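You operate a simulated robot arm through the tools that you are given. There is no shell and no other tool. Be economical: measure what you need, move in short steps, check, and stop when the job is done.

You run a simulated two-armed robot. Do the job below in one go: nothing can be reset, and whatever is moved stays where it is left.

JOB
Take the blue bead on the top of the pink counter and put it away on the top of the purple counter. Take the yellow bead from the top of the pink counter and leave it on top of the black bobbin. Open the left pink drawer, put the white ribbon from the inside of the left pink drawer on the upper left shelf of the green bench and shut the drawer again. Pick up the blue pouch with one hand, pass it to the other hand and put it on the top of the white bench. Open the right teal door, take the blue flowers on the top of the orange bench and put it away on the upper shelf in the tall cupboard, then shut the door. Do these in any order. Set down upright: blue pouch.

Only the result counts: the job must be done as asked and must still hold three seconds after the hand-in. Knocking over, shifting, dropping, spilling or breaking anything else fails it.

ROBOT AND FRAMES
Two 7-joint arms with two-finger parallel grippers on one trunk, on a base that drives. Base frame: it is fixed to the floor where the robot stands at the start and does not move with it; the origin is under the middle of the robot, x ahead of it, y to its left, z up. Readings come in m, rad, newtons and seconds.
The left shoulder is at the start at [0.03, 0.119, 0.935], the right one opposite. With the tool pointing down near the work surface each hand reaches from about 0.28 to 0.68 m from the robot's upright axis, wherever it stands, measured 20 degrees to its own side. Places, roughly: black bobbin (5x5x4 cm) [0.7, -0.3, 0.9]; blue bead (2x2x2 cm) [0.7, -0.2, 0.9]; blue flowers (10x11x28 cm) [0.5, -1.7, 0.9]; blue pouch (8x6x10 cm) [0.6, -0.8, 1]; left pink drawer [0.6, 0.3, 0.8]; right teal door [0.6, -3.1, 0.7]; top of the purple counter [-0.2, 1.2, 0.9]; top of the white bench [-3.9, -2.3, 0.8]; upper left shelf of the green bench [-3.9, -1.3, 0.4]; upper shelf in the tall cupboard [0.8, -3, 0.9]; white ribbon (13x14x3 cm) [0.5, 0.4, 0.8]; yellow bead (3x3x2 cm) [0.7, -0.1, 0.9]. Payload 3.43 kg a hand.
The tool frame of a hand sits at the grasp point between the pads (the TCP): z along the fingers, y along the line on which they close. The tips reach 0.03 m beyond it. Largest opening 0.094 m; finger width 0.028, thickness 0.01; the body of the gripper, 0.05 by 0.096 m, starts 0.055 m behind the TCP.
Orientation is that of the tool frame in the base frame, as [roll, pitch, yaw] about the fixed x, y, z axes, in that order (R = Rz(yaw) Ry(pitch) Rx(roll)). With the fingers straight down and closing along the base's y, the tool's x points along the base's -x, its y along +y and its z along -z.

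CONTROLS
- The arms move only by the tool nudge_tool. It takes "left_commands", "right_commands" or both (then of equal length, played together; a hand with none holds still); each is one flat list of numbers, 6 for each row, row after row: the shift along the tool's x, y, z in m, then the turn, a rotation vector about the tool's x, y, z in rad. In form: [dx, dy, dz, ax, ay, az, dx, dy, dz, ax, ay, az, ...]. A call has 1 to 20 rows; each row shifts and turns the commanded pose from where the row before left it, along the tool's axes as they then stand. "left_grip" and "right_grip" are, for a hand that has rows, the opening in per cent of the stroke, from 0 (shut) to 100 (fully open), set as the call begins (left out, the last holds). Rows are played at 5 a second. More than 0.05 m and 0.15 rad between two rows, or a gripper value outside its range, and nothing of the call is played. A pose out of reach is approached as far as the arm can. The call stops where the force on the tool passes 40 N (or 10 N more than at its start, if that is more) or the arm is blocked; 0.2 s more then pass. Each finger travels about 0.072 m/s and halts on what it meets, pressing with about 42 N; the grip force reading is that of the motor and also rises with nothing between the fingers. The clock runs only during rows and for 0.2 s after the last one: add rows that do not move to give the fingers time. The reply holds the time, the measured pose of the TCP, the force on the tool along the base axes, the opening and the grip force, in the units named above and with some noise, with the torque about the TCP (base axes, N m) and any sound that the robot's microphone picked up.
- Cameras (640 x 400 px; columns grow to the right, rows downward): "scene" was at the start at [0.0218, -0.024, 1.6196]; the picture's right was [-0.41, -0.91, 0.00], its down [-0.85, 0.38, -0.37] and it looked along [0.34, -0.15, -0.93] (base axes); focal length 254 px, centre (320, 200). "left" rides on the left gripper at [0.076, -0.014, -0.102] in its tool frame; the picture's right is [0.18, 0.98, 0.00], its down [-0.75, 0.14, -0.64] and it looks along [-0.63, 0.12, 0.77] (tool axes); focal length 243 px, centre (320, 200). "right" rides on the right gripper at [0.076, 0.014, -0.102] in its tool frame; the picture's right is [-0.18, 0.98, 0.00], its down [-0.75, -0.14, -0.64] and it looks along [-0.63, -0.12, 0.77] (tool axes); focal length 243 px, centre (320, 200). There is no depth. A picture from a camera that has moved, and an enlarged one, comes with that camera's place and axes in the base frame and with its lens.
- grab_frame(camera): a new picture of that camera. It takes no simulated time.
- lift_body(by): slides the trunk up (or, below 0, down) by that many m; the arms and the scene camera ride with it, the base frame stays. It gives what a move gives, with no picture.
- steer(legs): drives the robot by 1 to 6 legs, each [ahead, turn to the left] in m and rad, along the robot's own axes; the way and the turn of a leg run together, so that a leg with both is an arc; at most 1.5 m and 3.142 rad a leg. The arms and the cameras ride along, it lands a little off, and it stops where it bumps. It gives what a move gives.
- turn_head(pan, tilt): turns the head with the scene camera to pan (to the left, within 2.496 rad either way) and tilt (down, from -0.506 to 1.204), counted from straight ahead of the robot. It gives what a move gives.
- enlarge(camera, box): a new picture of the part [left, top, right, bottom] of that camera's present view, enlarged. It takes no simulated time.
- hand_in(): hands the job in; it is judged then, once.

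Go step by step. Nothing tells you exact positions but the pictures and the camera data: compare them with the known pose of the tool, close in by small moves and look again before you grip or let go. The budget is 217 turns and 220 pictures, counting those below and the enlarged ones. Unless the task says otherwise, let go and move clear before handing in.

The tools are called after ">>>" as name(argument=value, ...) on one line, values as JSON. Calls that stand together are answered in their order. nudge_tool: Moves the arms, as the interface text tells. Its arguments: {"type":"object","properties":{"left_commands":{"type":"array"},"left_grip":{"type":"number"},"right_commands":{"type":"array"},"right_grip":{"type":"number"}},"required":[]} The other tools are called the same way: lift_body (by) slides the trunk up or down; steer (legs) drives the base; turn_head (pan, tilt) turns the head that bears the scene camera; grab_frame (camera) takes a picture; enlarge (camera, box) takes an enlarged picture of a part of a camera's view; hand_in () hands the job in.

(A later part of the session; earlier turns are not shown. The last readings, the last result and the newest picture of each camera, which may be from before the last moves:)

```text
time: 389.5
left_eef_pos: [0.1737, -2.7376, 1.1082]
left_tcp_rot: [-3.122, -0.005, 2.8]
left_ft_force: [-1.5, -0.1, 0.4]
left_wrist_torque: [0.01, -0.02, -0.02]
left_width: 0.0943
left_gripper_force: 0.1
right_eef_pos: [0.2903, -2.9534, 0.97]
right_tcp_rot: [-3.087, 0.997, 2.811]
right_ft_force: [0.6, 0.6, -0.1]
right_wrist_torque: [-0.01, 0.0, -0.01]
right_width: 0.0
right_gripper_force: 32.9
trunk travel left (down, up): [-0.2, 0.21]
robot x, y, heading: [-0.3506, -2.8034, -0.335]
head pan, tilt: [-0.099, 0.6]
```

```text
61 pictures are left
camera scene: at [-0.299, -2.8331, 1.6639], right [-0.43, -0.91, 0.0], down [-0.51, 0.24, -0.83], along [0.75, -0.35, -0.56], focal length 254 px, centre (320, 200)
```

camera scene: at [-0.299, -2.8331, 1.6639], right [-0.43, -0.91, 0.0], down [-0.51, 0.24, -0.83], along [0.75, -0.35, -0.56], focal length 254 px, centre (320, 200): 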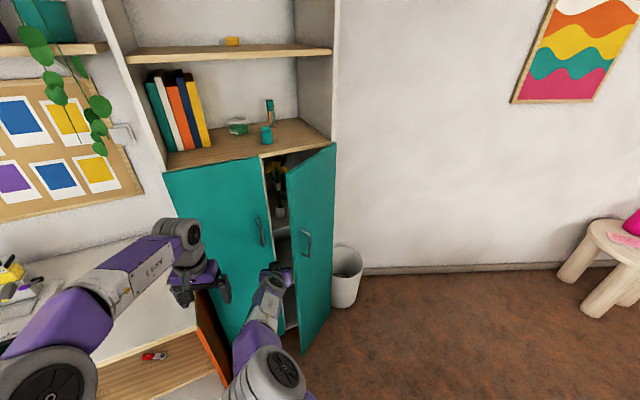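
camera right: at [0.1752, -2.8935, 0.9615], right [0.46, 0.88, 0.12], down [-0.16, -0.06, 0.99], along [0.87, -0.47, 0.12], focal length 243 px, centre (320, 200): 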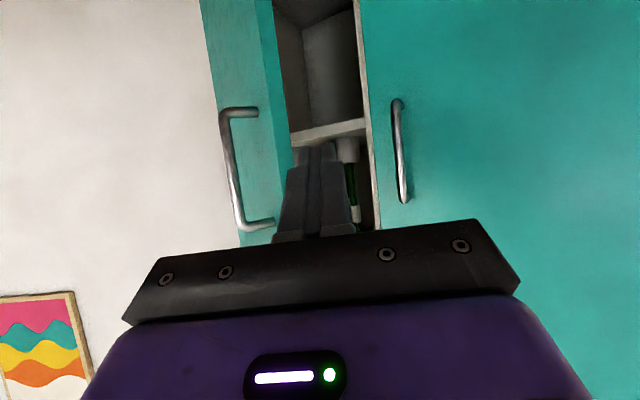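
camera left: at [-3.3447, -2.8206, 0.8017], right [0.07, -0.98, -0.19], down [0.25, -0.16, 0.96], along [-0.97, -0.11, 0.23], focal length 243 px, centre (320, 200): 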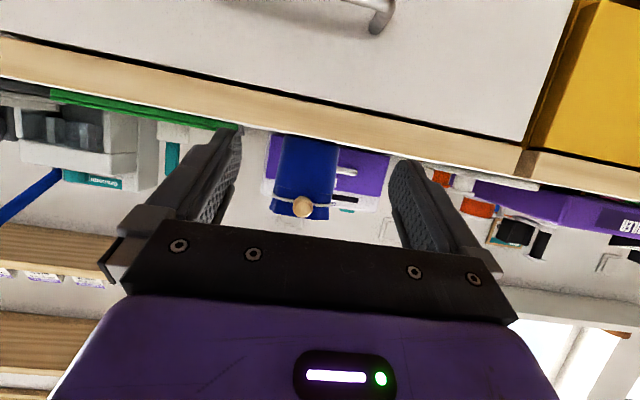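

The gap is clearly visible and my fingers point into it. I advance 17 cm and then turn the base right to sweep the door open.

>>> nudge_tool(right_commands=[-0.023, 0, 0.0357, 0, 0, 0, -0.023, 0, 0.0357, 0, 0, 0, -0.023, 0, 0.0357, 0, 0, 0, -0.023, 0, 0.0357, 0, 0, 0, 0, 0, 0, 0, 0, 0])

>>> steer(legs=[[0, -0.25]])

>>> grab_frame(camera="scene")

>>> grab_frame(camera="right")

```text
time: 390.7
left_eef_pos: [0.1741, -2.738, 1.1056]
left_tcp_rot: [-3.121, -0.004, 2.797]
left_ft_force: [0.1, -0.1, 0.9]
left_wrist_torque: [-0.03, -0.01, 0.03]
left_width: 0.094
left_gripper_force: 0.0
right_eef_pos: [0.3481, -2.9909, 0.9974]
right_tcp_rot: [-3.085, 0.997, 2.813]
right_ft_force: [0.9, 0.6, -0.9]
right_wrist_torque: [-0.03, 0.0, -0.02]
right_width: 0.0001
right_gripper_force: 33.4
right hand out of reach, approached as far as the arm can: row 2, 3, 4
trunk travel left (down, up): [-0.2, 0.21]
robot x, y, heading: [-0.3508, -2.8046, -0.34]
head pan, tilt: [-0.099, 0.6]
```

```text
time: 392.0
left_eef_pos: [0.1745, -2.8708, 1.107]
left_tcp_rot: [-3.121, -0.005, 2.543]
left_ft_force: [0.7, -0.3, -0.4]
left_wrist_torque: [0.01, 0.04, 0.0]
left_width: 0.094
left_gripper_force: 0.0
right_eef_pos: [0.2793, -3.1585, 0.9982]
right_tcp_rot: [-3.084, 0.996, 2.562]
right_ft_force: [-0.3, -0.2, -0.2]
right_wrist_torque: [0.0, 0.02, 0.02]
right_width: 0.0001
right_gripper_force: 32.6
trunk travel left (down, up): [-0.2, 0.21]
robot x, y, heading: [-0.3492, -2.8076, -0.595]
head pan, tilt: [-0.099, 0.6]
```

```text
60 pictures are left
camera scene: at [-0.3073, -2.8452, 1.6639], right [-0.64, -0.77, 0.0], down [-0.44, 0.36, -0.82], along [0.64, -0.52, -0.57], focal length 254 px, centre (320, 200)
```

scene: 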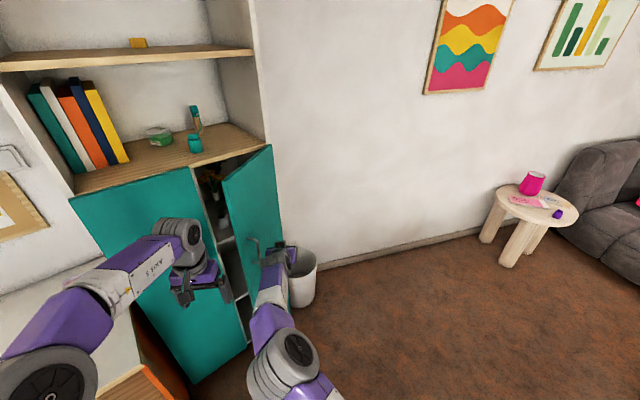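

```text
59 pictures are left
camera right: at [0.1827, -3.0731, 0.9889], right [0.66, 0.74, 0.12], down [-0.17, -0.01, 0.99], along [0.73, -0.67, 0.12], focal length 243 px, centre (320, 200)
```

right: 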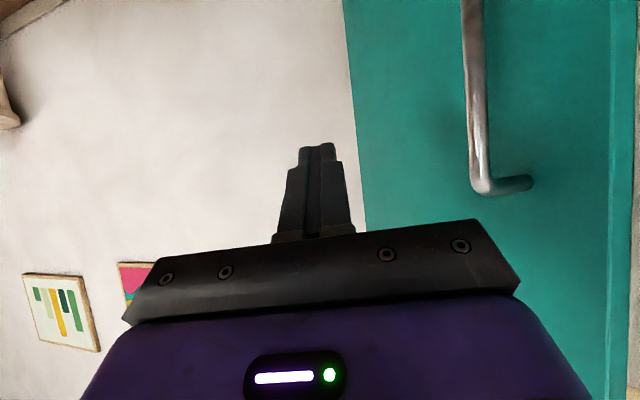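

The hand hadn't reached inside. I turn back, drive forward so the fingers are truly behind the edge, then sweep.

>>> steer(legs=[[0, 0.255], [0.11, 0]])

>>> grab_frame(camera="right")

>>> steer(legs=[[0, -0.32]])

>>> grab_frame(camera="scene")

```text
time: 394.0
left_eef_pos: [0.2612, -2.7629, 1.1057]
left_tcp_rot: [-3.122, -0.004, 2.804]
left_ft_force: [0.4, 0.1, -0.6]
left_wrist_torque: [0.0, 0.0, -0.01]
left_width: 0.0939
left_gripper_force: 0.0
right_eef_pos: [0.4359, -3.0052, 0.9955]
right_tcp_rot: [-3.09, 0.99, 2.825]
right_ft_force: [-0.2, -0.4, -1.1]
right_wrist_torque: [-0.01, -0.01, 0.0]
right_width: 0.0
right_gripper_force: 33.5
trunk travel left (down, up): [-0.2, 0.21]
robot x, y, heading: [-0.2676, -2.8341, -0.333]
head pan, tilt: [-0.099, 0.6]
stopped in leg 2: the robot was blocked; the commanded pose is now the measured one
```

```text
58 pictures are left
camera right: at [0.3199, -2.949, 0.9872], right [0.44, 0.89, 0.13], down [-0.16, -0.06, 0.99], along [0.88, -0.45, 0.11], focal length 243 px, centre (320, 200)
```

right: 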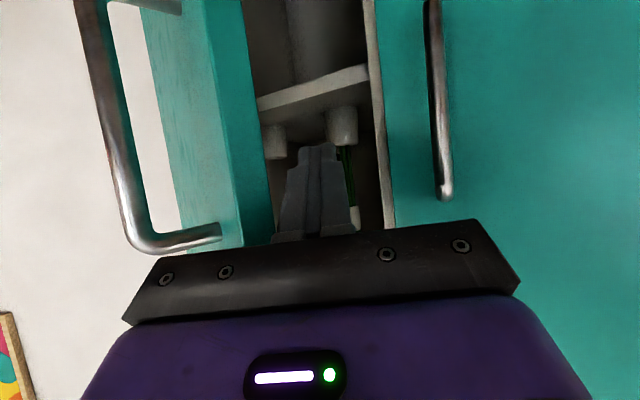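

```text
time: 394.9
left_eef_pos: [0.2626, -2.7928, 1.1065]
left_tcp_rot: [-3.12, -0.003, 2.746]
left_ft_force: [-0.4, -0.2, 0.9]
left_wrist_torque: [0.04, -0.02, -0.02]
left_width: 0.0938
left_gripper_force: 0.1
right_eef_pos: [0.4246, -3.0276, 0.9982]
right_tcp_rot: [-3.116, 0.991, 2.771]
right_ft_force: [-3.6, 5.5, 3.1]
right_wrist_torque: [-0.13, -0.08, -0.17]
right_width: 0.0001
right_gripper_force: 32.9
trunk travel left (down, up): [-0.2, 0.21]
robot x, y, heading: [-0.2659, -2.8361, -0.383]
head pan, tilt: [-0.099, 0.6]
stopped in leg 1: the force on the tool passed its limit at 89 N (the readings are from after the stop); the commanded pose is now the measured one
```

```text
57 pictures are left
camera scene: at [-0.2156, -2.8641, 1.6639], right [-0.47, -0.88, 0.0], down [-0.5, 0.26, -0.83], along [0.73, -0.38, -0.56], focal length 254 px, centre (320, 200)
```

scene: 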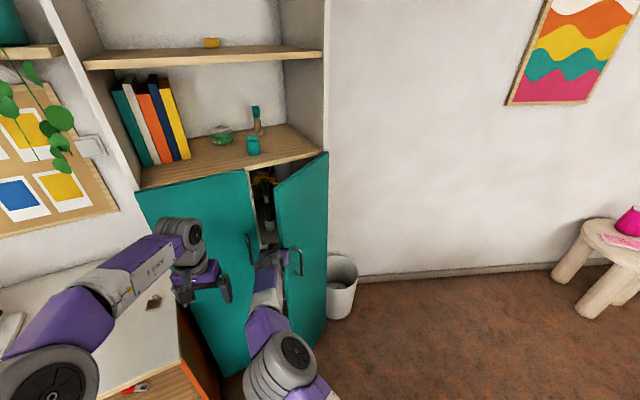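

Fingers are in the gap beside the door edge; the base's jerk trips the force limit. I push sideways gently with the arm instead.

>>> nudge_tool(right_commands=[0, -0.008, 0, 0, 0, 0, 0, -0.008, 0, 0, 0, 0, 0, -0.008, 0, 0, 0, 0, 0, -0.008, 0, 0, 0, 0, 0, -0.008, 0, 0, 0, 0, 0, -0.008, 0, 0, 0, 0, 0, -0.01, 0, 0, 0, 0, 0, -0.01, 0, 0, 0, 0, 0, -0.01, 0, 0, 0, 0, 0, -0.01, 0, 0, 0, 0, 0, -0.01, 0, 0, 0, 0, 0, -0.01, 0, 0, 0, 0])

>>> grab_frame(camera="right")

>>> grab_frame(camera="scene")

```text
time: 395.6
left_eef_pos: [0.2614, -2.7924, 1.1064]
left_tcp_rot: [-3.12, -0.004, 2.75]
left_ft_force: [0.2, -1.0, 0.6]
left_wrist_torque: [0.02, 0.01, -0.03]
left_width: 0.0943
left_gripper_force: 0.0
right_eef_pos: [0.4185, -3.0305, 0.9989]
right_tcp_rot: [-3.131, 0.99, 2.774]
right_ft_force: [-6.6, 12.8, 4.6]
right_wrist_torque: [-0.4, -0.15, -0.53]
right_width: 0.0
right_gripper_force: 33.4
trunk travel left (down, up): [-0.2, 0.21]
robot x, y, heading: [-0.2683, -2.8306, -0.389]
head pan, tilt: [-0.099, 0.6]
stopped in row 3 (right hand): the force on the tool passed its limit at 44 N (the readings are from after the stop); the commanded pose is now the measured one
```

```text
56 pictures are left
camera right: at [0.3035, -2.9714, 0.9908], right [0.46, 0.88, 0.15], down [-0.16, -0.08, 0.98], along [0.87, -0.47, 0.11], focal length 243 px, centre (320, 200)
```

right: 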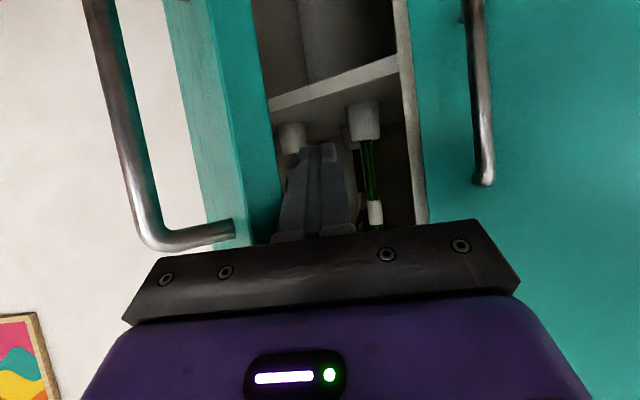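

```text
55 pictures are left
camera scene: at [-0.2161, -2.8633, 1.664], right [-0.46, -0.89, 0.0], down [-0.5, 0.26, -0.83], along [0.73, -0.38, -0.56], focal length 254 px, centre (320, 200)
```

scene: 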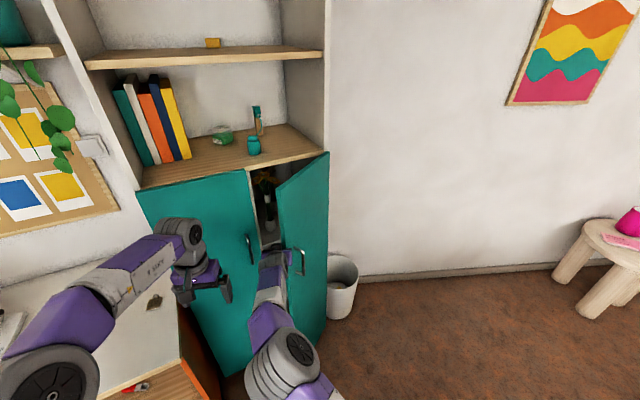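

Progress: the gap widened. I open the gripper so the right finger spreads behind the door edge, then pull back with the base.

>>> nudge_tool(right_commands=[0, 0, 0, 0, 0, 0, 0, 0, 0, 0, 0, 0, 0, 0, 0, 0, 0, 0, 0, 0, 0, 0, 0, 0, 0, 0, 0, 0, 0, 0], right_grip=100)

>>> grab_frame(camera="right")

```text
time: 396.2
left_eef_pos: [0.2632, -2.7924, 1.1057]
left_tcp_rot: [-3.12, -0.004, 2.748]
left_ft_force: [-0.5, -0.5, 0.2]
left_wrist_torque: [-0.03, 0.02, 0.01]
left_width: 0.0938
left_gripper_force: 0.1
right_eef_pos: [0.417, -3.0331, 0.9942]
right_tcp_rot: [-3.14, 0.982, 2.756]
right_ft_force: [-0.1, -1.2, -0.2]
right_wrist_torque: [0.05, -0.05, 0.09]
right_width: 0.085
right_gripper_force: 0.1
trunk travel left (down, up): [-0.2, 0.21]
robot x, y, heading: [-0.2688, -2.8302, -0.386]
head pan, tilt: [-0.099, 0.6]
stopped in row 3 (right hand): the force on the tool passed its limit at 43 N (the readings are from after the stop); the commanded pose is now the measured one
```

```text
54 pictures are left
camera right: at [0.3037, -2.9721, 0.9877], right [0.47, 0.87, 0.15], down [-0.16, -0.09, 0.98], along [0.87, -0.48, 0.1], focal length 243 px, centre (320, 200)
```

right: 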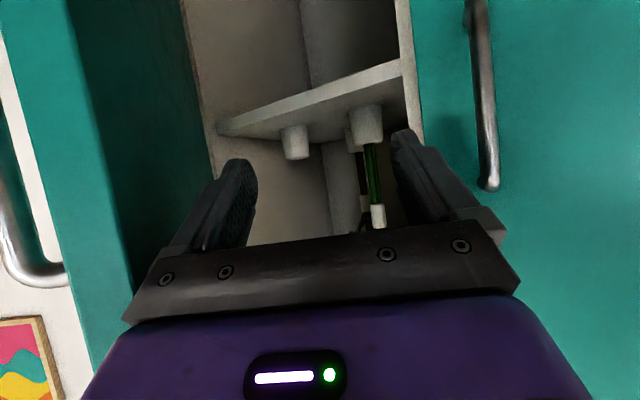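

The door swung far open. I sweep it further by turning the base right.

>>> steer(legs=[[0, -0.3]])

>>> grab_frame(camera="scene")

```text
time: 397.6
left_eef_pos: [0.2491, -2.9501, 1.1055]
left_tcp_rot: [-3.121, -0.007, 2.449]
left_ft_force: [0.4, 0.3, -0.3]
left_wrist_torque: [0.0, 0.02, 0.01]
left_width: 0.094
left_gripper_force: 0.2
right_eef_pos: [0.3293, -3.2228, 0.9945]
right_tcp_rot: [3.138, 0.983, 2.457]
right_ft_force: [-0.2, 0.4, -0.2]
right_wrist_torque: [0.01, -0.02, 0.01]
right_width: 0.0938
right_gripper_force: 0.1
trunk travel left (down, up): [-0.2, 0.21]
robot x, y, heading: [-0.2667, -2.83, -0.683]
head pan, tilt: [-0.099, 0.6]
```

```text
53 pictures are left
camera scene: at [-0.2267, -2.878, 1.6639], right [-0.7, -0.71, 0.0], down [-0.4, 0.4, -0.82], along [0.59, -0.58, -0.57], focal length 254 px, centre (320, 200)
```

scene: 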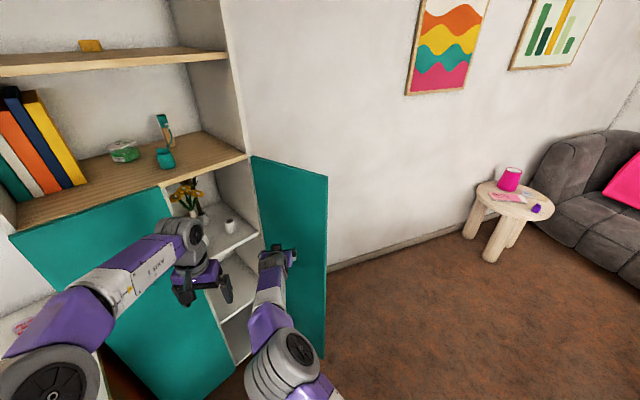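

The door is now fully open. I back off, turn north, and drive to the blue flowers (stem base ≈ (0.47,-1.60)).

>>> steer(legs=[[-0.1, 0], [0, 2.254], [1.32, 0], [0, -1.571]])

>>> turn_head(pan=-0.25, tilt=0.6)

>>> grab_frame(camera="scene")

>>> grab_frame(camera="right")

```text
time: 414.1
left_eef_pos: [0.1466, -1.2018, 1.1052]
left_tcp_rot: [-3.12, -0.005, 3.13]
left_ft_force: [0.3, 0.4, -0.3]
left_wrist_torque: [-0.01, 0.0, -0.01]
left_width: 0.0937
left_gripper_force: 0.1
right_eef_pos: [0.3804, -1.3647, 0.9941]
right_tcp_rot: [3.138, 0.985, 3.14]
right_ft_force: [-0.1, 0.1, -0.4]
right_wrist_torque: [-0.03, 0.0, 0.01]
right_width: 0.0941
right_gripper_force: 0.0
trunk travel left (down, up): [-0.2, 0.21]
robot x, y, heading: [-0.3261, -1.4389, 0.002]
head pan, tilt: [-0.099, 0.6]
```

```text
time: 414.8
left_eef_pos: [0.147, -1.2003, 1.1055]
left_tcp_rot: [-3.121, -0.005, 3.131]
left_ft_force: [0.1, 0.7, 1.0]
left_wrist_torque: [0.0, -0.07, 0.03]
left_width: 0.0942
left_gripper_force: 0.1
right_eef_pos: [0.3793, -1.3645, 0.9952]
right_tcp_rot: [3.139, 0.985, 3.139]
right_ft_force: [-0.7, 0.1, -0.9]
right_wrist_torque: [-0.02, -0.02, 0.03]
right_width: 0.094
right_gripper_force: 0.1
trunk travel left (down, up): [-0.2, 0.21]
robot x, y, heading: [-0.3256, -1.4378, 0.001]
head pan, tilt: [-0.25, 0.6]
```

```text
52 pictures are left
camera scene: at [-0.2716, -1.4594, 1.6639], right [-0.25, -0.97, 0.0], down [-0.55, 0.14, -0.83], along [0.8, -0.2, -0.56], focal length 254 px, centre (320, 200)
```

scene: 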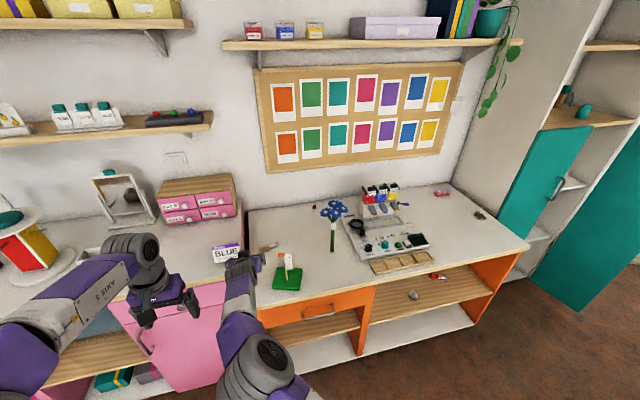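

```text
51 pictures are left
camera right: at [0.2514, -1.3504, 0.9886], right [0.1, 0.98, 0.16], down [-0.12, -0.14, 0.98], along [0.99, -0.12, 0.1], focal length 243 px, centre (320, 200)
```

right: 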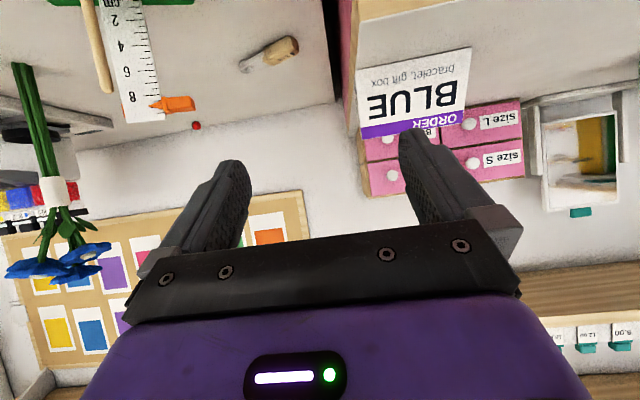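

The flowers stand near (0.45,-1.69); the bench here protrudes to x≈0.26. I pull the hand back clear of the bench items, then shift it right in line with the stems.

>>> steer(legs=[[-0.16, 0]])

>>> nudge_tool(right_commands=[0.009, -0.041, -0.0135, 0, 0, 0, 0.009, -0.041, -0.0135, 0, 0, 0, 0.009, -0.041, -0.0135, 0, 0, 0, 0.009, -0.041, -0.0135, 0, 0, 0, 0.009, -0.041, -0.0135, 0, 0, 0, 0.009, -0.041, -0.0135, 0, 0, 0, 0.009, -0.041, -0.0135, 0, 0, 0, 0.009, -0.041, -0.0135, 0, 0, 0, 0, 0, 0, 0, 0, 0])

>>> grab_frame(camera="right")

>>> enlarge(camera="scene", box=[260, 170, 452, 290])

```text
time: 416.2
left_eef_pos: [-0.0139, -1.2004, 1.106]
left_tcp_rot: [-3.121, -0.003, 3.137]
left_ft_force: [-0.7, 0.4, -0.5]
left_wrist_torque: [0.0, -0.02, -0.03]
left_width: 0.0938
left_gripper_force: 0.1
right_eef_pos: [0.2206, -1.3606, 0.9952]
right_tcp_rot: [3.137, 0.987, -3.138]
right_ft_force: [0.2, 1.0, 1.0]
right_wrist_torque: [0.01, 0.0, -0.02]
right_width: 0.094
right_gripper_force: 0.1
trunk travel left (down, up): [-0.2, 0.21]
robot x, y, heading: [-0.4852, -1.4372, 0.002]
head pan, tilt: [-0.25, 0.6]
```

```text
time: 418.2
left_eef_pos: [-0.0126, -1.2001, 1.1068]
left_tcp_rot: [-3.121, -0.005, 3.136]
left_ft_force: [-0.9, 0.8, 0.1]
left_wrist_torque: [-0.02, -0.01, 0.0]
left_width: 0.0938
left_gripper_force: 0.1
right_eef_pos: [0.1007, -1.6546, 1.0131]
right_tcp_rot: [3.138, 0.985, -3.139]
right_ft_force: [-0.5, -0.3, -0.1]
right_wrist_torque: [0.0, -0.07, 0.01]
right_width: 0.094
right_gripper_force: 0.1
right hand out of reach, approached as far as the arm can: row 2, 7, 8
trunk travel left (down, up): [-0.2, 0.21]
robot x, y, heading: [-0.4849, -1.4368, 0.009]
head pan, tilt: [-0.25, 0.6]
```

```text
50 pictures are left
camera right: at [-0.0284, -1.6423, 1.0069], right [0.09, 0.98, 0.16], down [-0.12, -0.14, 0.98], along [0.99, -0.11, 0.1], focal length 243 px, centre (320, 200)
```

right: 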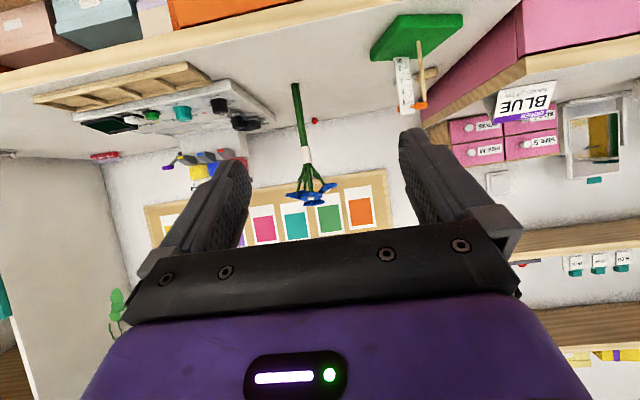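

```text
3.33 times, centred on (356, 230) of scene
camera zoom: at [-0.4294, -1.4594, 1.6639], right [-0.24, -0.97, 0.0], down [-0.55, 0.14, -0.82], along [0.8, -0.2, -0.57], focal length 847 px, centre (200, 100)
```

zoom: 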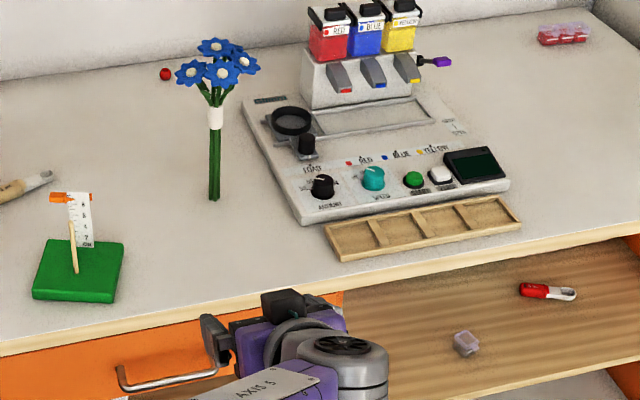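

The stems are at about (0.51,-1.716) on a lower bench top (z≈0.81). I lower the trunk 12 cm, centre the hand on that line, and drive partway in.

>>> lift_body(by=-0.12)

>>> steer(legs=[[0.15, 0]])

>>> nudge_tool(right_commands=[-0.01, -0.02, 0.02, 0, 0, 0, -0.01, -0.02, 0.02, 0, 0, 0, -0.01, -0.02, 0.02, 0, 0, 0, 0.006, 0, 0.004, 0, 0, 0, 0.006, 0, 0.004, 0, 0, 0, 0, 0, 0, 0, 0, 0], right_grip=60)

>>> grab_frame(camera="right")

>>> enlarge(camera="scene", box=[240, 150, 432, 270])

```text
time: 419.7
left_eef_pos: [-0.0132, -1.2008, 0.9857]
left_tcp_rot: [-3.122, -0.005, 3.137]
left_ft_force: [0.3, 0.2, 0.1]
left_wrist_torque: [0.0, 0.0, 0.02]
left_width: 0.0943
left_gripper_force: 0.1
right_eef_pos: [0.1016, -1.6565, 0.8938]
right_tcp_rot: [3.138, 0.985, -3.139]
right_ft_force: [-1.1, -0.4, 0.6]
right_wrist_torque: [0.01, 0.0, 0.0]
right_width: 0.0939
right_gripper_force: 0.1
trunk travel left (down, up): [-0.08, 0.33]
robot x, y, heading: [-0.4869, -1.4365, 0.007]
head pan, tilt: [-0.25, 0.6]
```

```text
time: 421.1
left_eef_pos: [0.1408, -1.1991, 0.9869]
left_tcp_rot: [-3.122, -0.006, 3.137]
left_ft_force: [0.8, 0.7, -0.4]
left_wrist_torque: [-0.04, 0.03, 0.04]
left_width: 0.0938
left_gripper_force: 0.1
right_eef_pos: [0.2544, -1.6548, 0.8923]
right_tcp_rot: [3.137, 0.984, -3.137]
right_ft_force: [0.4, -0.2, -0.1]
right_wrist_torque: [0.01, 0.01, 0.0]
right_width: 0.0941
right_gripper_force: 0.0
trunk travel left (down, up): [-0.08, 0.33]
robot x, y, heading: [-0.3333, -1.4379, 0.002]
head pan, tilt: [-0.25, 0.6]
```

```text
time: 422.5
left_eef_pos: [0.1411, -1.1995, 0.9864]
left_tcp_rot: [-3.121, -0.005, 3.135]
left_ft_force: [-0.9, -1.0, -0.4]
left_wrist_torque: [0.0, -0.03, 0.0]
left_width: 0.0941
left_gripper_force: 0.0
right_eef_pos: [0.2567, -1.6503, 0.8797]
right_tcp_rot: [3.139, 0.984, -3.139]
right_ft_force: [-1.0, -0.2, 0.7]
right_wrist_torque: [-0.04, 0.02, -0.04]
right_width: 0.0563
right_gripper_force: 0.0
right hand out of reach, approached as far as the arm can: row 1, 2, 3, 4
trunk travel left (down, up): [-0.08, 0.33]
robot x, y, heading: [-0.3342, -1.4367, 0.006]
head pan, tilt: [-0.25, 0.6]
```

```text
48 pictures are left
camera right: at [0.1282, -1.638, 0.8741], right [0.1, 0.98, 0.16], down [-0.12, -0.14, 0.98], along [0.99, -0.11, 0.1], focal length 243 px, centre (320, 200)
```

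right: 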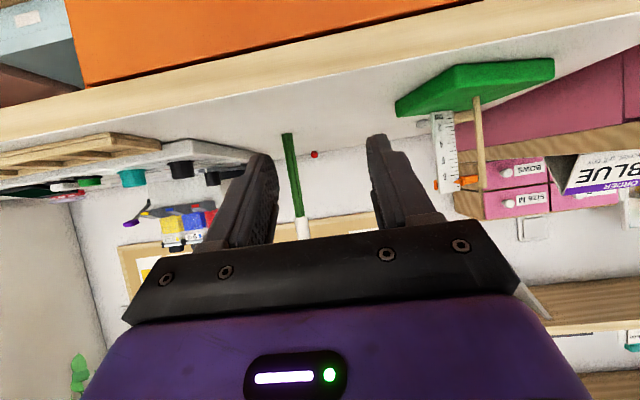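

```text
3.33 times, centred on (336, 210) of scene
camera zoom: at [-0.2764, -1.4589, 1.5439], right [-0.24, -0.97, 0.0], down [-0.55, 0.14, -0.83], along [0.8, -0.2, -0.56], focal length 847 px, centre (267, 167)
```

zoom: 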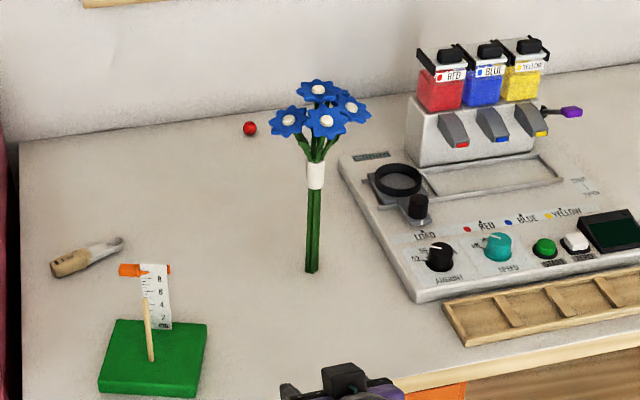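

The stem refines to (0.53,-1.72). I turn the base slightly right to line up and drive forward 20 cm.

>>> steer(legs=[[0, -0.08], [0.2, 0]])

>>> grab_frame(camera="right")

```text
time: 424.6
left_eef_pos: [0.3566, -1.2523, 0.985]
left_tcp_rot: [-3.12, -0.007, 3.056]
left_ft_force: [0.1, 0.6, -1.3]
left_wrist_torque: [-0.02, 0.02, 0.0]
left_width: 0.0941
left_gripper_force: 0.0
right_eef_pos: [0.4366, -1.7118, 0.8804]
right_tcp_rot: [3.138, 0.984, 3.066]
right_ft_force: [0.4, 0.7, 0.0]
right_wrist_torque: [0.01, -0.01, -0.04]
right_width: 0.0565
right_gripper_force: 0.1
trunk travel left (down, up): [-0.08, 0.33]
robot x, y, heading: [-0.1341, -1.4482, -0.073]
head pan, tilt: [-0.25, 0.6]
```

```text
46 pictures are left
camera right: at [0.3088, -1.6886, 0.8737], right [0.17, 0.97, 0.16], down [-0.13, -0.13, 0.98], along [0.98, -0.19, 0.1], focal length 243 px, centre (320, 200)
```

right: 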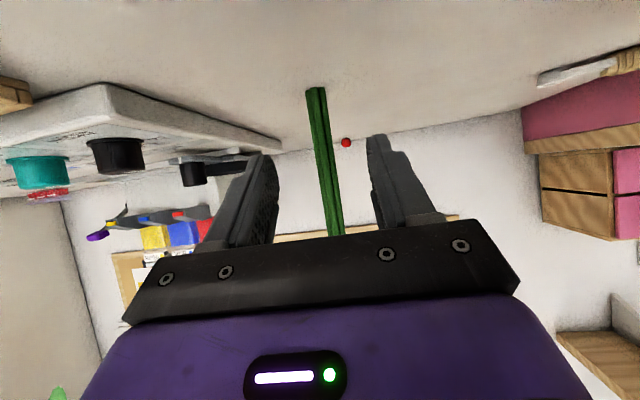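

Well aligned. I raise the left hand clear of the counter items, then drive the last 8.5 cm and grip the stems.

>>> nudge_tool(left_commands=[0.02, 0, -0.04, 0, 0, 0, 0.02, 0, -0.04, 0, 0, 0, 0.02, 0, -0.04, 0, 0, 0])

>>> steer(legs=[[0.085, 0]])

>>> grab_frame(camera="right")

>>> enlarge(camera="scene", box=[240, 150, 432, 270])

```text
time: 425.4
left_eef_pos: [0.2954, -1.2456, 1.1053]
left_tcp_rot: [-3.12, -0.005, 3.057]
left_ft_force: [0.0, 0.6, 0.2]
left_wrist_torque: [0.0, 0.0, 0.0]
left_width: 0.0941
left_gripper_force: 0.1
right_eef_pos: [0.4353, -1.7117, 0.8807]
right_tcp_rot: [3.139, 0.985, 3.063]
right_ft_force: [0.0, 0.8, -0.4]
right_wrist_torque: [-0.01, -0.01, 0.0]
right_width: 0.0562
right_gripper_force: 0.0
trunk travel left (down, up): [-0.08, 0.33]
robot x, y, heading: [-0.1343, -1.45, -0.078]
head pan, tilt: [-0.25, 0.6]
```

```text
time: 426.4
left_eef_pos: [0.3806, -1.2522, 1.1047]
left_tcp_rot: [-3.122, -0.005, 3.053]
left_ft_force: [0.0, 0.3, -0.3]
left_wrist_torque: [0.02, 0.06, -0.02]
left_width: 0.0941
left_gripper_force: 0.0
right_eef_pos: [0.5194, -1.7202, 0.8806]
right_tcp_rot: [3.137, 0.982, 3.063]
right_ft_force: [0.2, 0.3, 0.1]
right_wrist_torque: [-0.04, -0.01, -0.02]
right_width: 0.0563
right_gripper_force: 0.0
trunk travel left (down, up): [-0.08, 0.33]
robot x, y, heading: [-0.0492, -1.4562, -0.077]
head pan, tilt: [-0.25, 0.6]
```

```text
45 pictures are left
camera right: at [0.3919, -1.6961, 0.8736], right [0.18, 0.97, 0.16], down [-0.13, -0.13, 0.98], along [0.98, -0.19, 0.1], focal length 243 px, centre (320, 200)
```

right: 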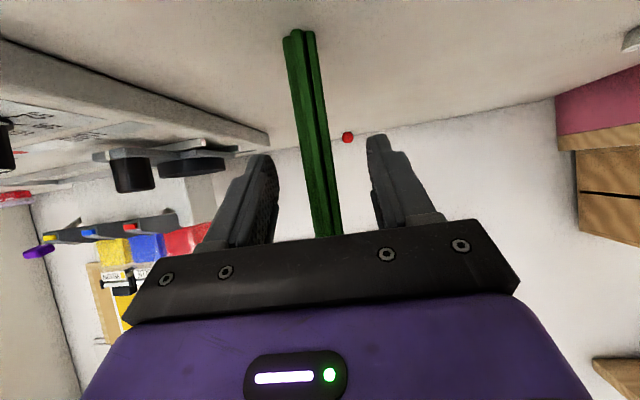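

```text
3.33 times, centred on (336, 210) of scene
camera zoom: at [0.0039, -1.4846, 1.5438], right [-0.32, -0.95, 0.0], down [-0.54, 0.18, -0.82], along [0.78, -0.26, -0.57], focal length 847 px, centre (267, 167)
```

zoom: 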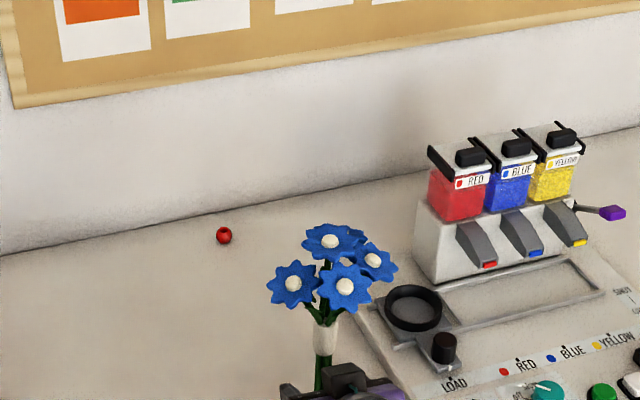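

Stems are at the TCP. I close the gripper and raise the trunk.

>>> nudge_tool(right_commands=[0, 0, 0, 0, 0, 0, 0, 0, 0, 0, 0, 0, 0, 0, 0, 0, 0, 0, 0, 0, 0, 0, 0, 0], right_grip=0)

>>> lift_body(by=0.15)

>>> grab_frame(camera="scene")

>>> grab_frame(camera="right")

```text
time: 427.4
left_eef_pos: [0.3791, -1.251, 1.1049]
left_tcp_rot: [-3.122, -0.004, 3.054]
left_ft_force: [0.6, 0.2, -0.3]
left_wrist_torque: [-0.01, 0.01, 0.01]
left_width: 0.0941
left_gripper_force: 0.0
right_eef_pos: [0.5183, -1.7191, 0.8819]
right_tcp_rot: [3.137, 0.985, 3.062]
right_ft_force: [0.5, -0.5, 2.2]
right_wrist_torque: [-0.04, -0.03, 0.0]
right_width: 0.0228
right_gripper_force: 41.6
trunk travel left (down, up): [-0.08, 0.33]
robot x, y, heading: [-0.0482, -1.4568, -0.077]
head pan, tilt: [-0.25, 0.6]
```

```text
time: 429.2
left_eef_pos: [0.3813, -1.2518, 1.2536]
left_tcp_rot: [-3.12, -0.005, 3.054]
left_ft_force: [0.5, -1.0, 0.3]
left_wrist_torque: [0.03, 0.01, 0.01]
left_width: 0.0941
left_gripper_force: 0.1
right_eef_pos: [0.5173, -1.7189, 1.031]
right_tcp_rot: [3.137, 0.984, 3.064]
right_ft_force: [-0.8, -0.9, -0.5]
right_wrist_torque: [-0.01, -0.01, -0.02]
right_width: 0.0221
right_gripper_force: 42.0
trunk travel left (down, up): [-0.23, 0.18]
robot x, y, heading: [-0.0545, -1.4598, -0.078]
head pan, tilt: [-0.25, 0.6]
```

```text
43 pictures are left
camera scene: at [0.0027, -1.4845, 1.6938], right [-0.32, -0.95, 0.0], down [-0.54, 0.18, -0.82], along [0.78, -0.26, -0.57], focal length 254 px, centre (320, 200)
```

scene: 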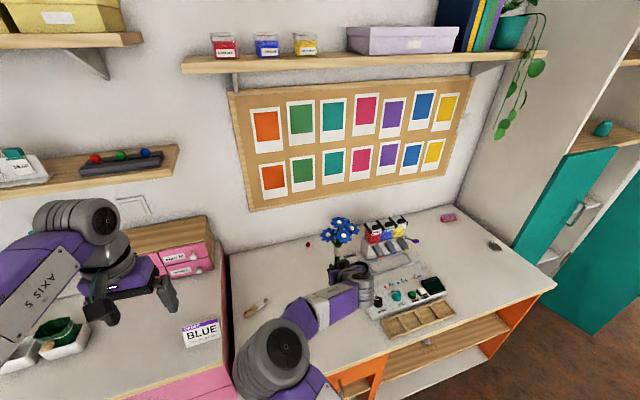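

```text
42 pictures are left
camera right: at [0.3912, -1.696, 1.0239], right [0.18, 0.97, 0.16], down [-0.13, -0.13, 0.98], along [0.98, -0.19, 0.1], focal length 243 px, centre (320, 200)
```

right: 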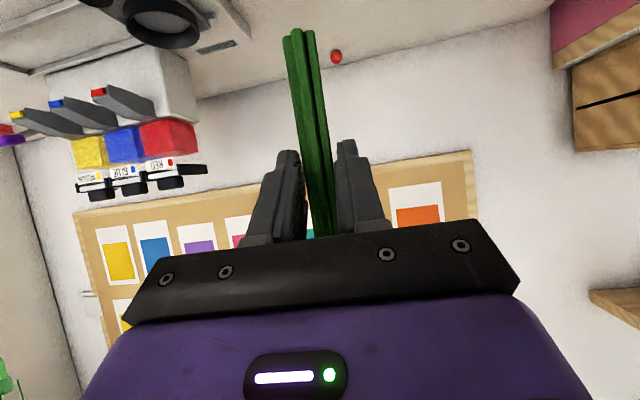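

Flowers are held upright. To avoid sweeping them through the open door, I'll back up, turn north, reverse south, and then turn to face the cupboard from the north side.

>>> steer(legs=[[-0.16, 0]])

>>> nudge_tool(right_commands=[0.0165, 0, -0.025, 0, 0, 0, 0.0165, 0, -0.025, 0, 0, 0, 0, 0, 0, 0, 0, 0])

>>> steer(legs=[[0, 1.649], [-1.3, 0]])

>>> turn_head(pan=-1.3, tilt=0.6)

>>> grab_frame(camera="scene")

```text
time: 430.6
left_eef_pos: [0.2185, -1.2405, 1.255]
left_tcp_rot: [-3.119, -0.004, 3.056]
left_ft_force: [-0.7, 0.0, 0.3]
left_wrist_torque: [-0.03, -0.02, -0.01]
left_width: 0.0936
left_gripper_force: 0.1
right_eef_pos: [0.356, -1.7083, 1.0311]
right_tcp_rot: [3.14, 0.984, 3.062]
right_ft_force: [0.5, 0.0, -0.3]
right_wrist_torque: [-0.01, -0.01, 0.0]
right_width: 0.022
right_gripper_force: 41.9
trunk travel left (down, up): [-0.23, 0.18]
robot x, y, heading: [-0.2137, -1.4451, -0.081]
head pan, tilt: [-0.25, 0.6]
```

```text
time: 431.4
left_eef_pos: [0.22, -1.24, 1.2537]
left_tcp_rot: [-3.12, -0.003, 3.055]
left_ft_force: [0.4, 0.5, -0.2]
left_wrist_torque: [-0.04, -0.01, -0.02]
left_width: 0.0938
left_gripper_force: 0.1
right_eef_pos: [0.299, -1.7024, 1.0316]
right_tcp_rot: [3.138, 0.984, 3.062]
right_ft_force: [0.5, -0.3, 0.0]
right_wrist_torque: [-0.03, -0.02, 0.0]
right_width: 0.0217
right_gripper_force: 42.2
trunk travel left (down, up): [-0.23, 0.18]
robot x, y, heading: [-0.212, -1.4463, -0.08]
head pan, tilt: [-0.25, 0.6]
```

```text
time: 442.1
left_eef_pos: [-0.451, -2.3629, 1.255]
left_tcp_rot: [-3.12, -0.006, -1.565]
left_ft_force: [0.2, -0.7, 0.5]
left_wrist_torque: [0.03, 0.01, -0.02]
left_width: 0.0942
left_gripper_force: 0.0
right_eef_pos: [0.0012, -2.2406, 1.0311]
right_tcp_rot: [3.138, 0.984, -1.555]
right_ft_force: [1.0, -0.2, -1.0]
right_wrist_torque: [-0.04, 0.0, -0.01]
right_width: 0.0203
right_gripper_force: 41.5
trunk travel left (down, up): [-0.23, 0.18]
robot x, y, heading: [-0.2056, -2.7712, 1.586]
head pan, tilt: [-0.25, 0.6]
```

```text
time: 443.4
left_eef_pos: [-0.4522, -2.3629, 1.2548]
left_tcp_rot: [-3.12, -0.005, -1.563]
left_ft_force: [-0.1, -0.1, 1.0]
left_wrist_torque: [0.01, -0.01, 0.02]
left_width: 0.0938
left_gripper_force: 0.1
right_eef_pos: [0.0012, -2.2411, 1.0317]
right_tcp_rot: [3.138, 0.985, -1.556]
right_ft_force: [-0.1, 0.0, -0.2]
right_wrist_torque: [-0.02, 0.0, -0.02]
right_width: 0.02
right_gripper_force: 41.9
trunk travel left (down, up): [-0.23, 0.18]
robot x, y, heading: [-0.2064, -2.7756, 1.591]
head pan, tilt: [-1.3, 0.6]
```

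```text
41 pictures are left
camera scene: at [-0.1213, -2.7791, 1.6939], right [0.28, -0.96, 0.0], down [-0.54, -0.16, -0.83], along [0.79, 0.23, -0.56], focal length 254 px, centre (320, 200)
```

scene: 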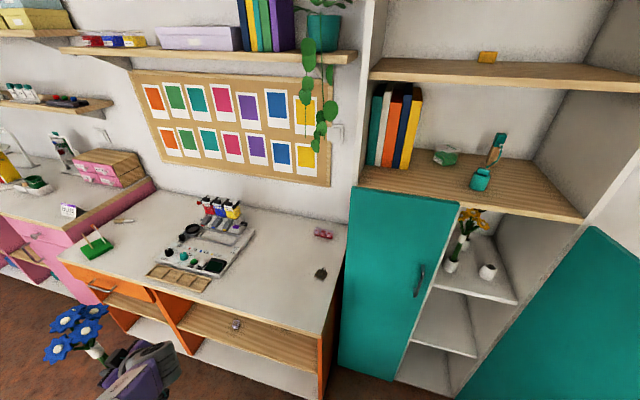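

The route worked and the shelf is visible. I reverse a little more and turn to face the cupboard.

>>> steer(legs=[[-0.165, 0], [0, -1.588]])

>>> turn_head(pan=-0.3, tilt=0.55)

>>> grab_frame(camera="scene")

>>> grab_frame(camera="right")

```text
time: 448.7
left_eef_pos: [0.2115, -2.7004, 1.2546]
left_tcp_rot: [-3.12, -0.005, 3.123]
left_ft_force: [0.1, -0.9, -0.8]
left_wrist_torque: [0.01, -0.01, -0.01]
left_width: 0.0939
left_gripper_force: 0.2
right_eef_pos: [0.3229, -3.1572, 1.03]
right_tcp_rot: [3.137, 0.983, 3.133]
right_ft_force: [0.0, 0.6, -0.3]
right_wrist_torque: [0.0, 0.03, 0.02]
right_width: 0.0186
right_gripper_force: 42.4
trunk travel left (down, up): [-0.23, 0.18]
robot x, y, heading: [-0.2, -2.9373, -0.004]
head pan, tilt: [-1.3, 0.6]
```

```text
time: 449.9
left_eef_pos: [0.2129, -2.7014, 1.255]
left_tcp_rot: [-3.12, -0.005, 3.125]
left_ft_force: [0.1, -0.9, 0.1]
left_wrist_torque: [0.04, 0.02, 0.01]
left_width: 0.0939
left_gripper_force: 0.0
right_eef_pos: [0.3225, -3.158, 1.0305]
right_tcp_rot: [3.137, 0.984, 3.133]
right_ft_force: [0.0, -0.1, -0.3]
right_wrist_torque: [0.01, 0.02, 0.03]
right_width: 0.019
right_gripper_force: 42.0
trunk travel left (down, up): [-0.23, 0.18]
robot x, y, heading: [-0.1997, -2.9362, -0.01]
head pan, tilt: [-0.3, 0.55]
```

```text
40 pictures are left
camera scene: at [-0.1487, -2.9633, 1.6984], right [-0.3, -0.95, 0.0], down [-0.5, 0.16, -0.85], along [0.81, -0.26, -0.52], focal length 254 px, centre (320, 200)
```

scene: 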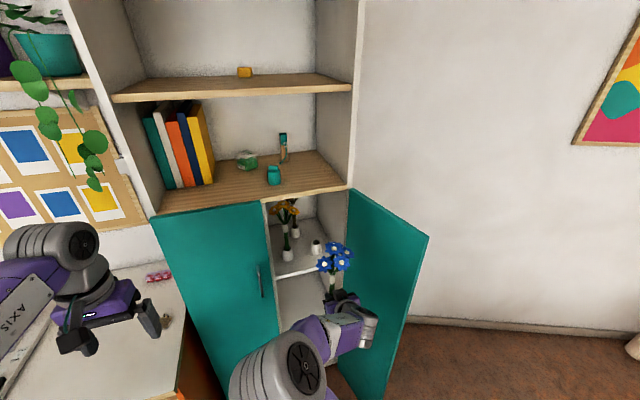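

```text
39 pictures are left
camera right: at [0.194, -3.1422, 1.0246], right [0.11, 0.98, 0.16], down [-0.12, -0.14, 0.98], along [0.99, -0.12, 0.1], focal length 243 px, centre (320, 200)
```

right: 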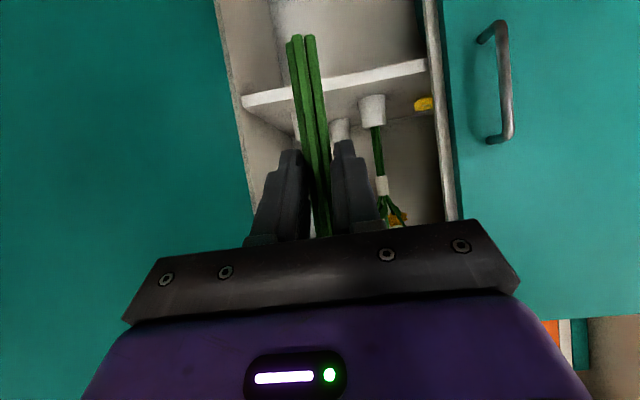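

Target spot: (0.585,-3.18) on the shelf's front strip, clear of the yellow vase (0.635,-3.08) and the empty vase (0.665,-3.205). I tuck the left hand, shift right 2 cm, and drive in part-way.

>>> nudge_tool(left_commands=[0.04, 0, 0, 0, 0, 0, 0.04, 0, 0, 0, 0, 0, 0, 0, 0, 0, 0, 0], right_commands=[0, -0.01, 0, 0, 0, 0, 0, -0.01, 0, 0, 0, 0, 0, 0, 0, 0, 0, 0])

>>> steer(legs=[[0.18, 0]])

>>> grab_frame(camera="right")

>>> grab_frame(camera="scene")

```text
time: 450.7
left_eef_pos: [0.1329, -2.6985, 1.257]
left_tcp_rot: [-3.119, -0.006, 3.123]
left_ft_force: [0.3, -0.4, 0.0]
left_wrist_torque: [0.02, 0.02, 0.03]
left_width: 0.094
left_gripper_force: 0.2
right_eef_pos: [0.3228, -3.177, 1.0318]
right_tcp_rot: [3.137, 0.983, 3.134]
right_ft_force: [-0.8, 0.5, -0.3]
right_wrist_torque: [-0.02, 0.02, 0.02]
right_width: 0.0187
right_gripper_force: 42.0
trunk travel left (down, up): [-0.23, 0.18]
robot x, y, heading: [-0.2041, -2.9383, -0.013]
head pan, tilt: [-0.3, 0.55]
```

```text
time: 452.2
left_eef_pos: [0.3105, -2.7016, 1.257]
left_tcp_rot: [-3.121, -0.007, 3.125]
left_ft_force: [1.4, 0.3, -0.2]
left_wrist_torque: [0.0, 0.0, -0.03]
left_width: 0.0942
left_gripper_force: 0.2
right_eef_pos: [0.5006, -3.1783, 1.0305]
right_tcp_rot: [3.139, 0.983, 3.132]
right_ft_force: [-0.2, -0.7, 0.6]
right_wrist_torque: [0.02, 0.05, 0.03]
right_width: 0.019
right_gripper_force: 42.4
trunk travel left (down, up): [-0.23, 0.18]
robot x, y, heading: [-0.0269, -2.9339, -0.007]
head pan, tilt: [-0.3, 0.55]
```

```text
38 pictures are left
camera right: at [0.3711, -3.1639, 1.0247], right [0.11, 0.98, 0.16], down [-0.12, -0.14, 0.98], along [0.99, -0.12, 0.1], focal length 243 px, centre (320, 200)
```

right: 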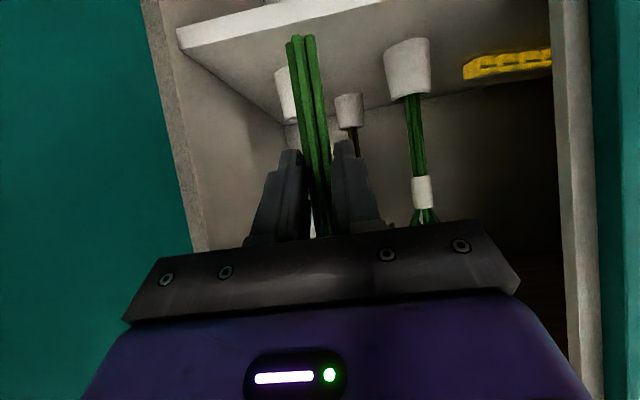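

```text
37 pictures are left
camera scene: at [0.0298, -2.9647, 1.6984], right [-0.3, -0.95, 0.0], down [-0.5, 0.16, -0.85], along [0.81, -0.26, -0.52], focal length 254 px, centre (320, 200)
```

scene: 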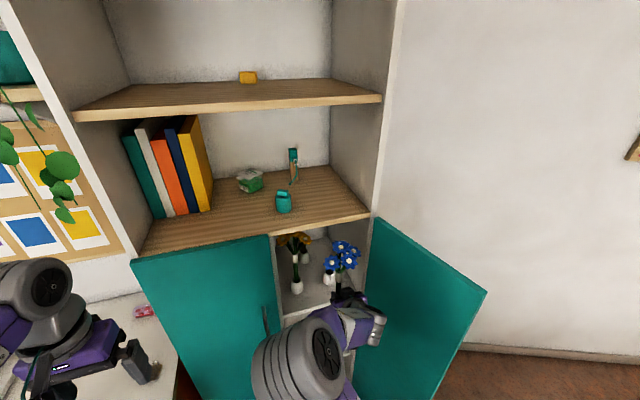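

Clear view: vases' fronts are at x≈0.62, shelf edge at x≈0.54. I drive in 8 cm and lower by trunk.

>>> steer(legs=[[0.08, 0]])

>>> lift_body(by=-0.025)

>>> grab_frame(camera="right")

>>> enlarge(camera="scene", box=[260, 210, 420, 310])

```text
time: 453.3
left_eef_pos: [0.3925, -2.7027, 1.2567]
left_tcp_rot: [-3.12, -0.005, 3.12]
left_ft_force: [-0.3, 0.3, 0.2]
left_wrist_torque: [0.01, -0.01, -0.03]
left_width: 0.0939
left_gripper_force: 0.0
right_eef_pos: [0.5808, -3.1803, 1.03]
right_tcp_rot: [3.139, 0.983, 3.13]
right_ft_force: [0.6, 0.1, -0.6]
right_wrist_torque: [-0.03, 0.05, 0.01]
right_width: 0.0187
right_gripper_force: 41.7
trunk travel left (down, up): [-0.23, 0.18]
robot x, y, heading: [0.0524, -2.9356, -0.008]
head pan, tilt: [-0.3, 0.55]
```

```text
time: 454.0
left_eef_pos: [0.391, -2.703, 1.2332]
left_tcp_rot: [-3.121, -0.003, 3.12]
left_ft_force: [-0.3, 0.9, -0.8]
left_wrist_torque: [-0.01, 0.0, -0.02]
left_width: 0.0937
left_gripper_force: 0.1
right_eef_pos: [0.5785, -3.1807, 1.0066]
right_tcp_rot: [3.139, 0.984, 3.129]
right_ft_force: [0.4, 0.5, -0.5]
right_wrist_torque: [0.0, 0.0, 0.01]
right_width: 0.0187
right_gripper_force: 41.9
trunk travel left (down, up): [-0.205, 0.205]
robot x, y, heading: [0.0556, -2.9354, -0.007]
head pan, tilt: [-0.3, 0.55]
```

```text
36 pictures are left
camera right: at [0.4501, -3.1656, 1.0001], right [0.11, 0.98, 0.16], down [-0.12, -0.14, 0.98], along [0.99, -0.13, 0.1], focal length 243 px, centre (320, 200)
```

right: 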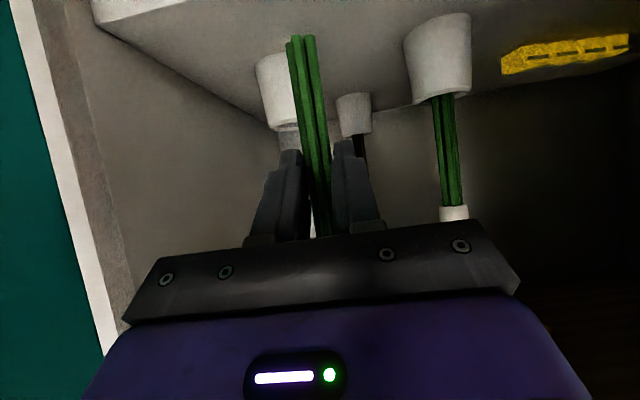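

```text
4.00 times, centred on (340, 260) of scene
camera zoom: at [0.1085, -2.9656, 1.6734], right [-0.31, -0.95, 0.0], down [-0.5, 0.16, -0.85], along [0.81, -0.26, -0.52], focal length 1017 px, centre (240, -40)
```

zoom: 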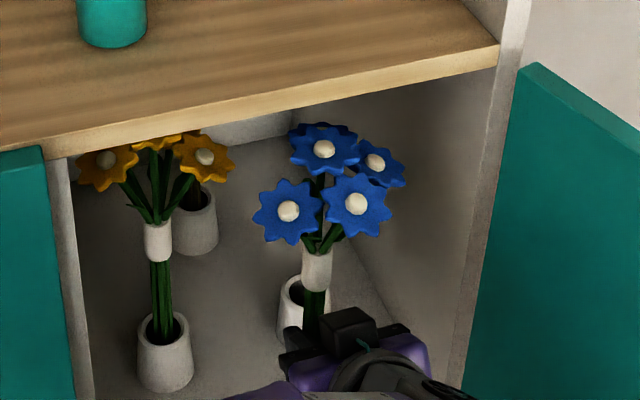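

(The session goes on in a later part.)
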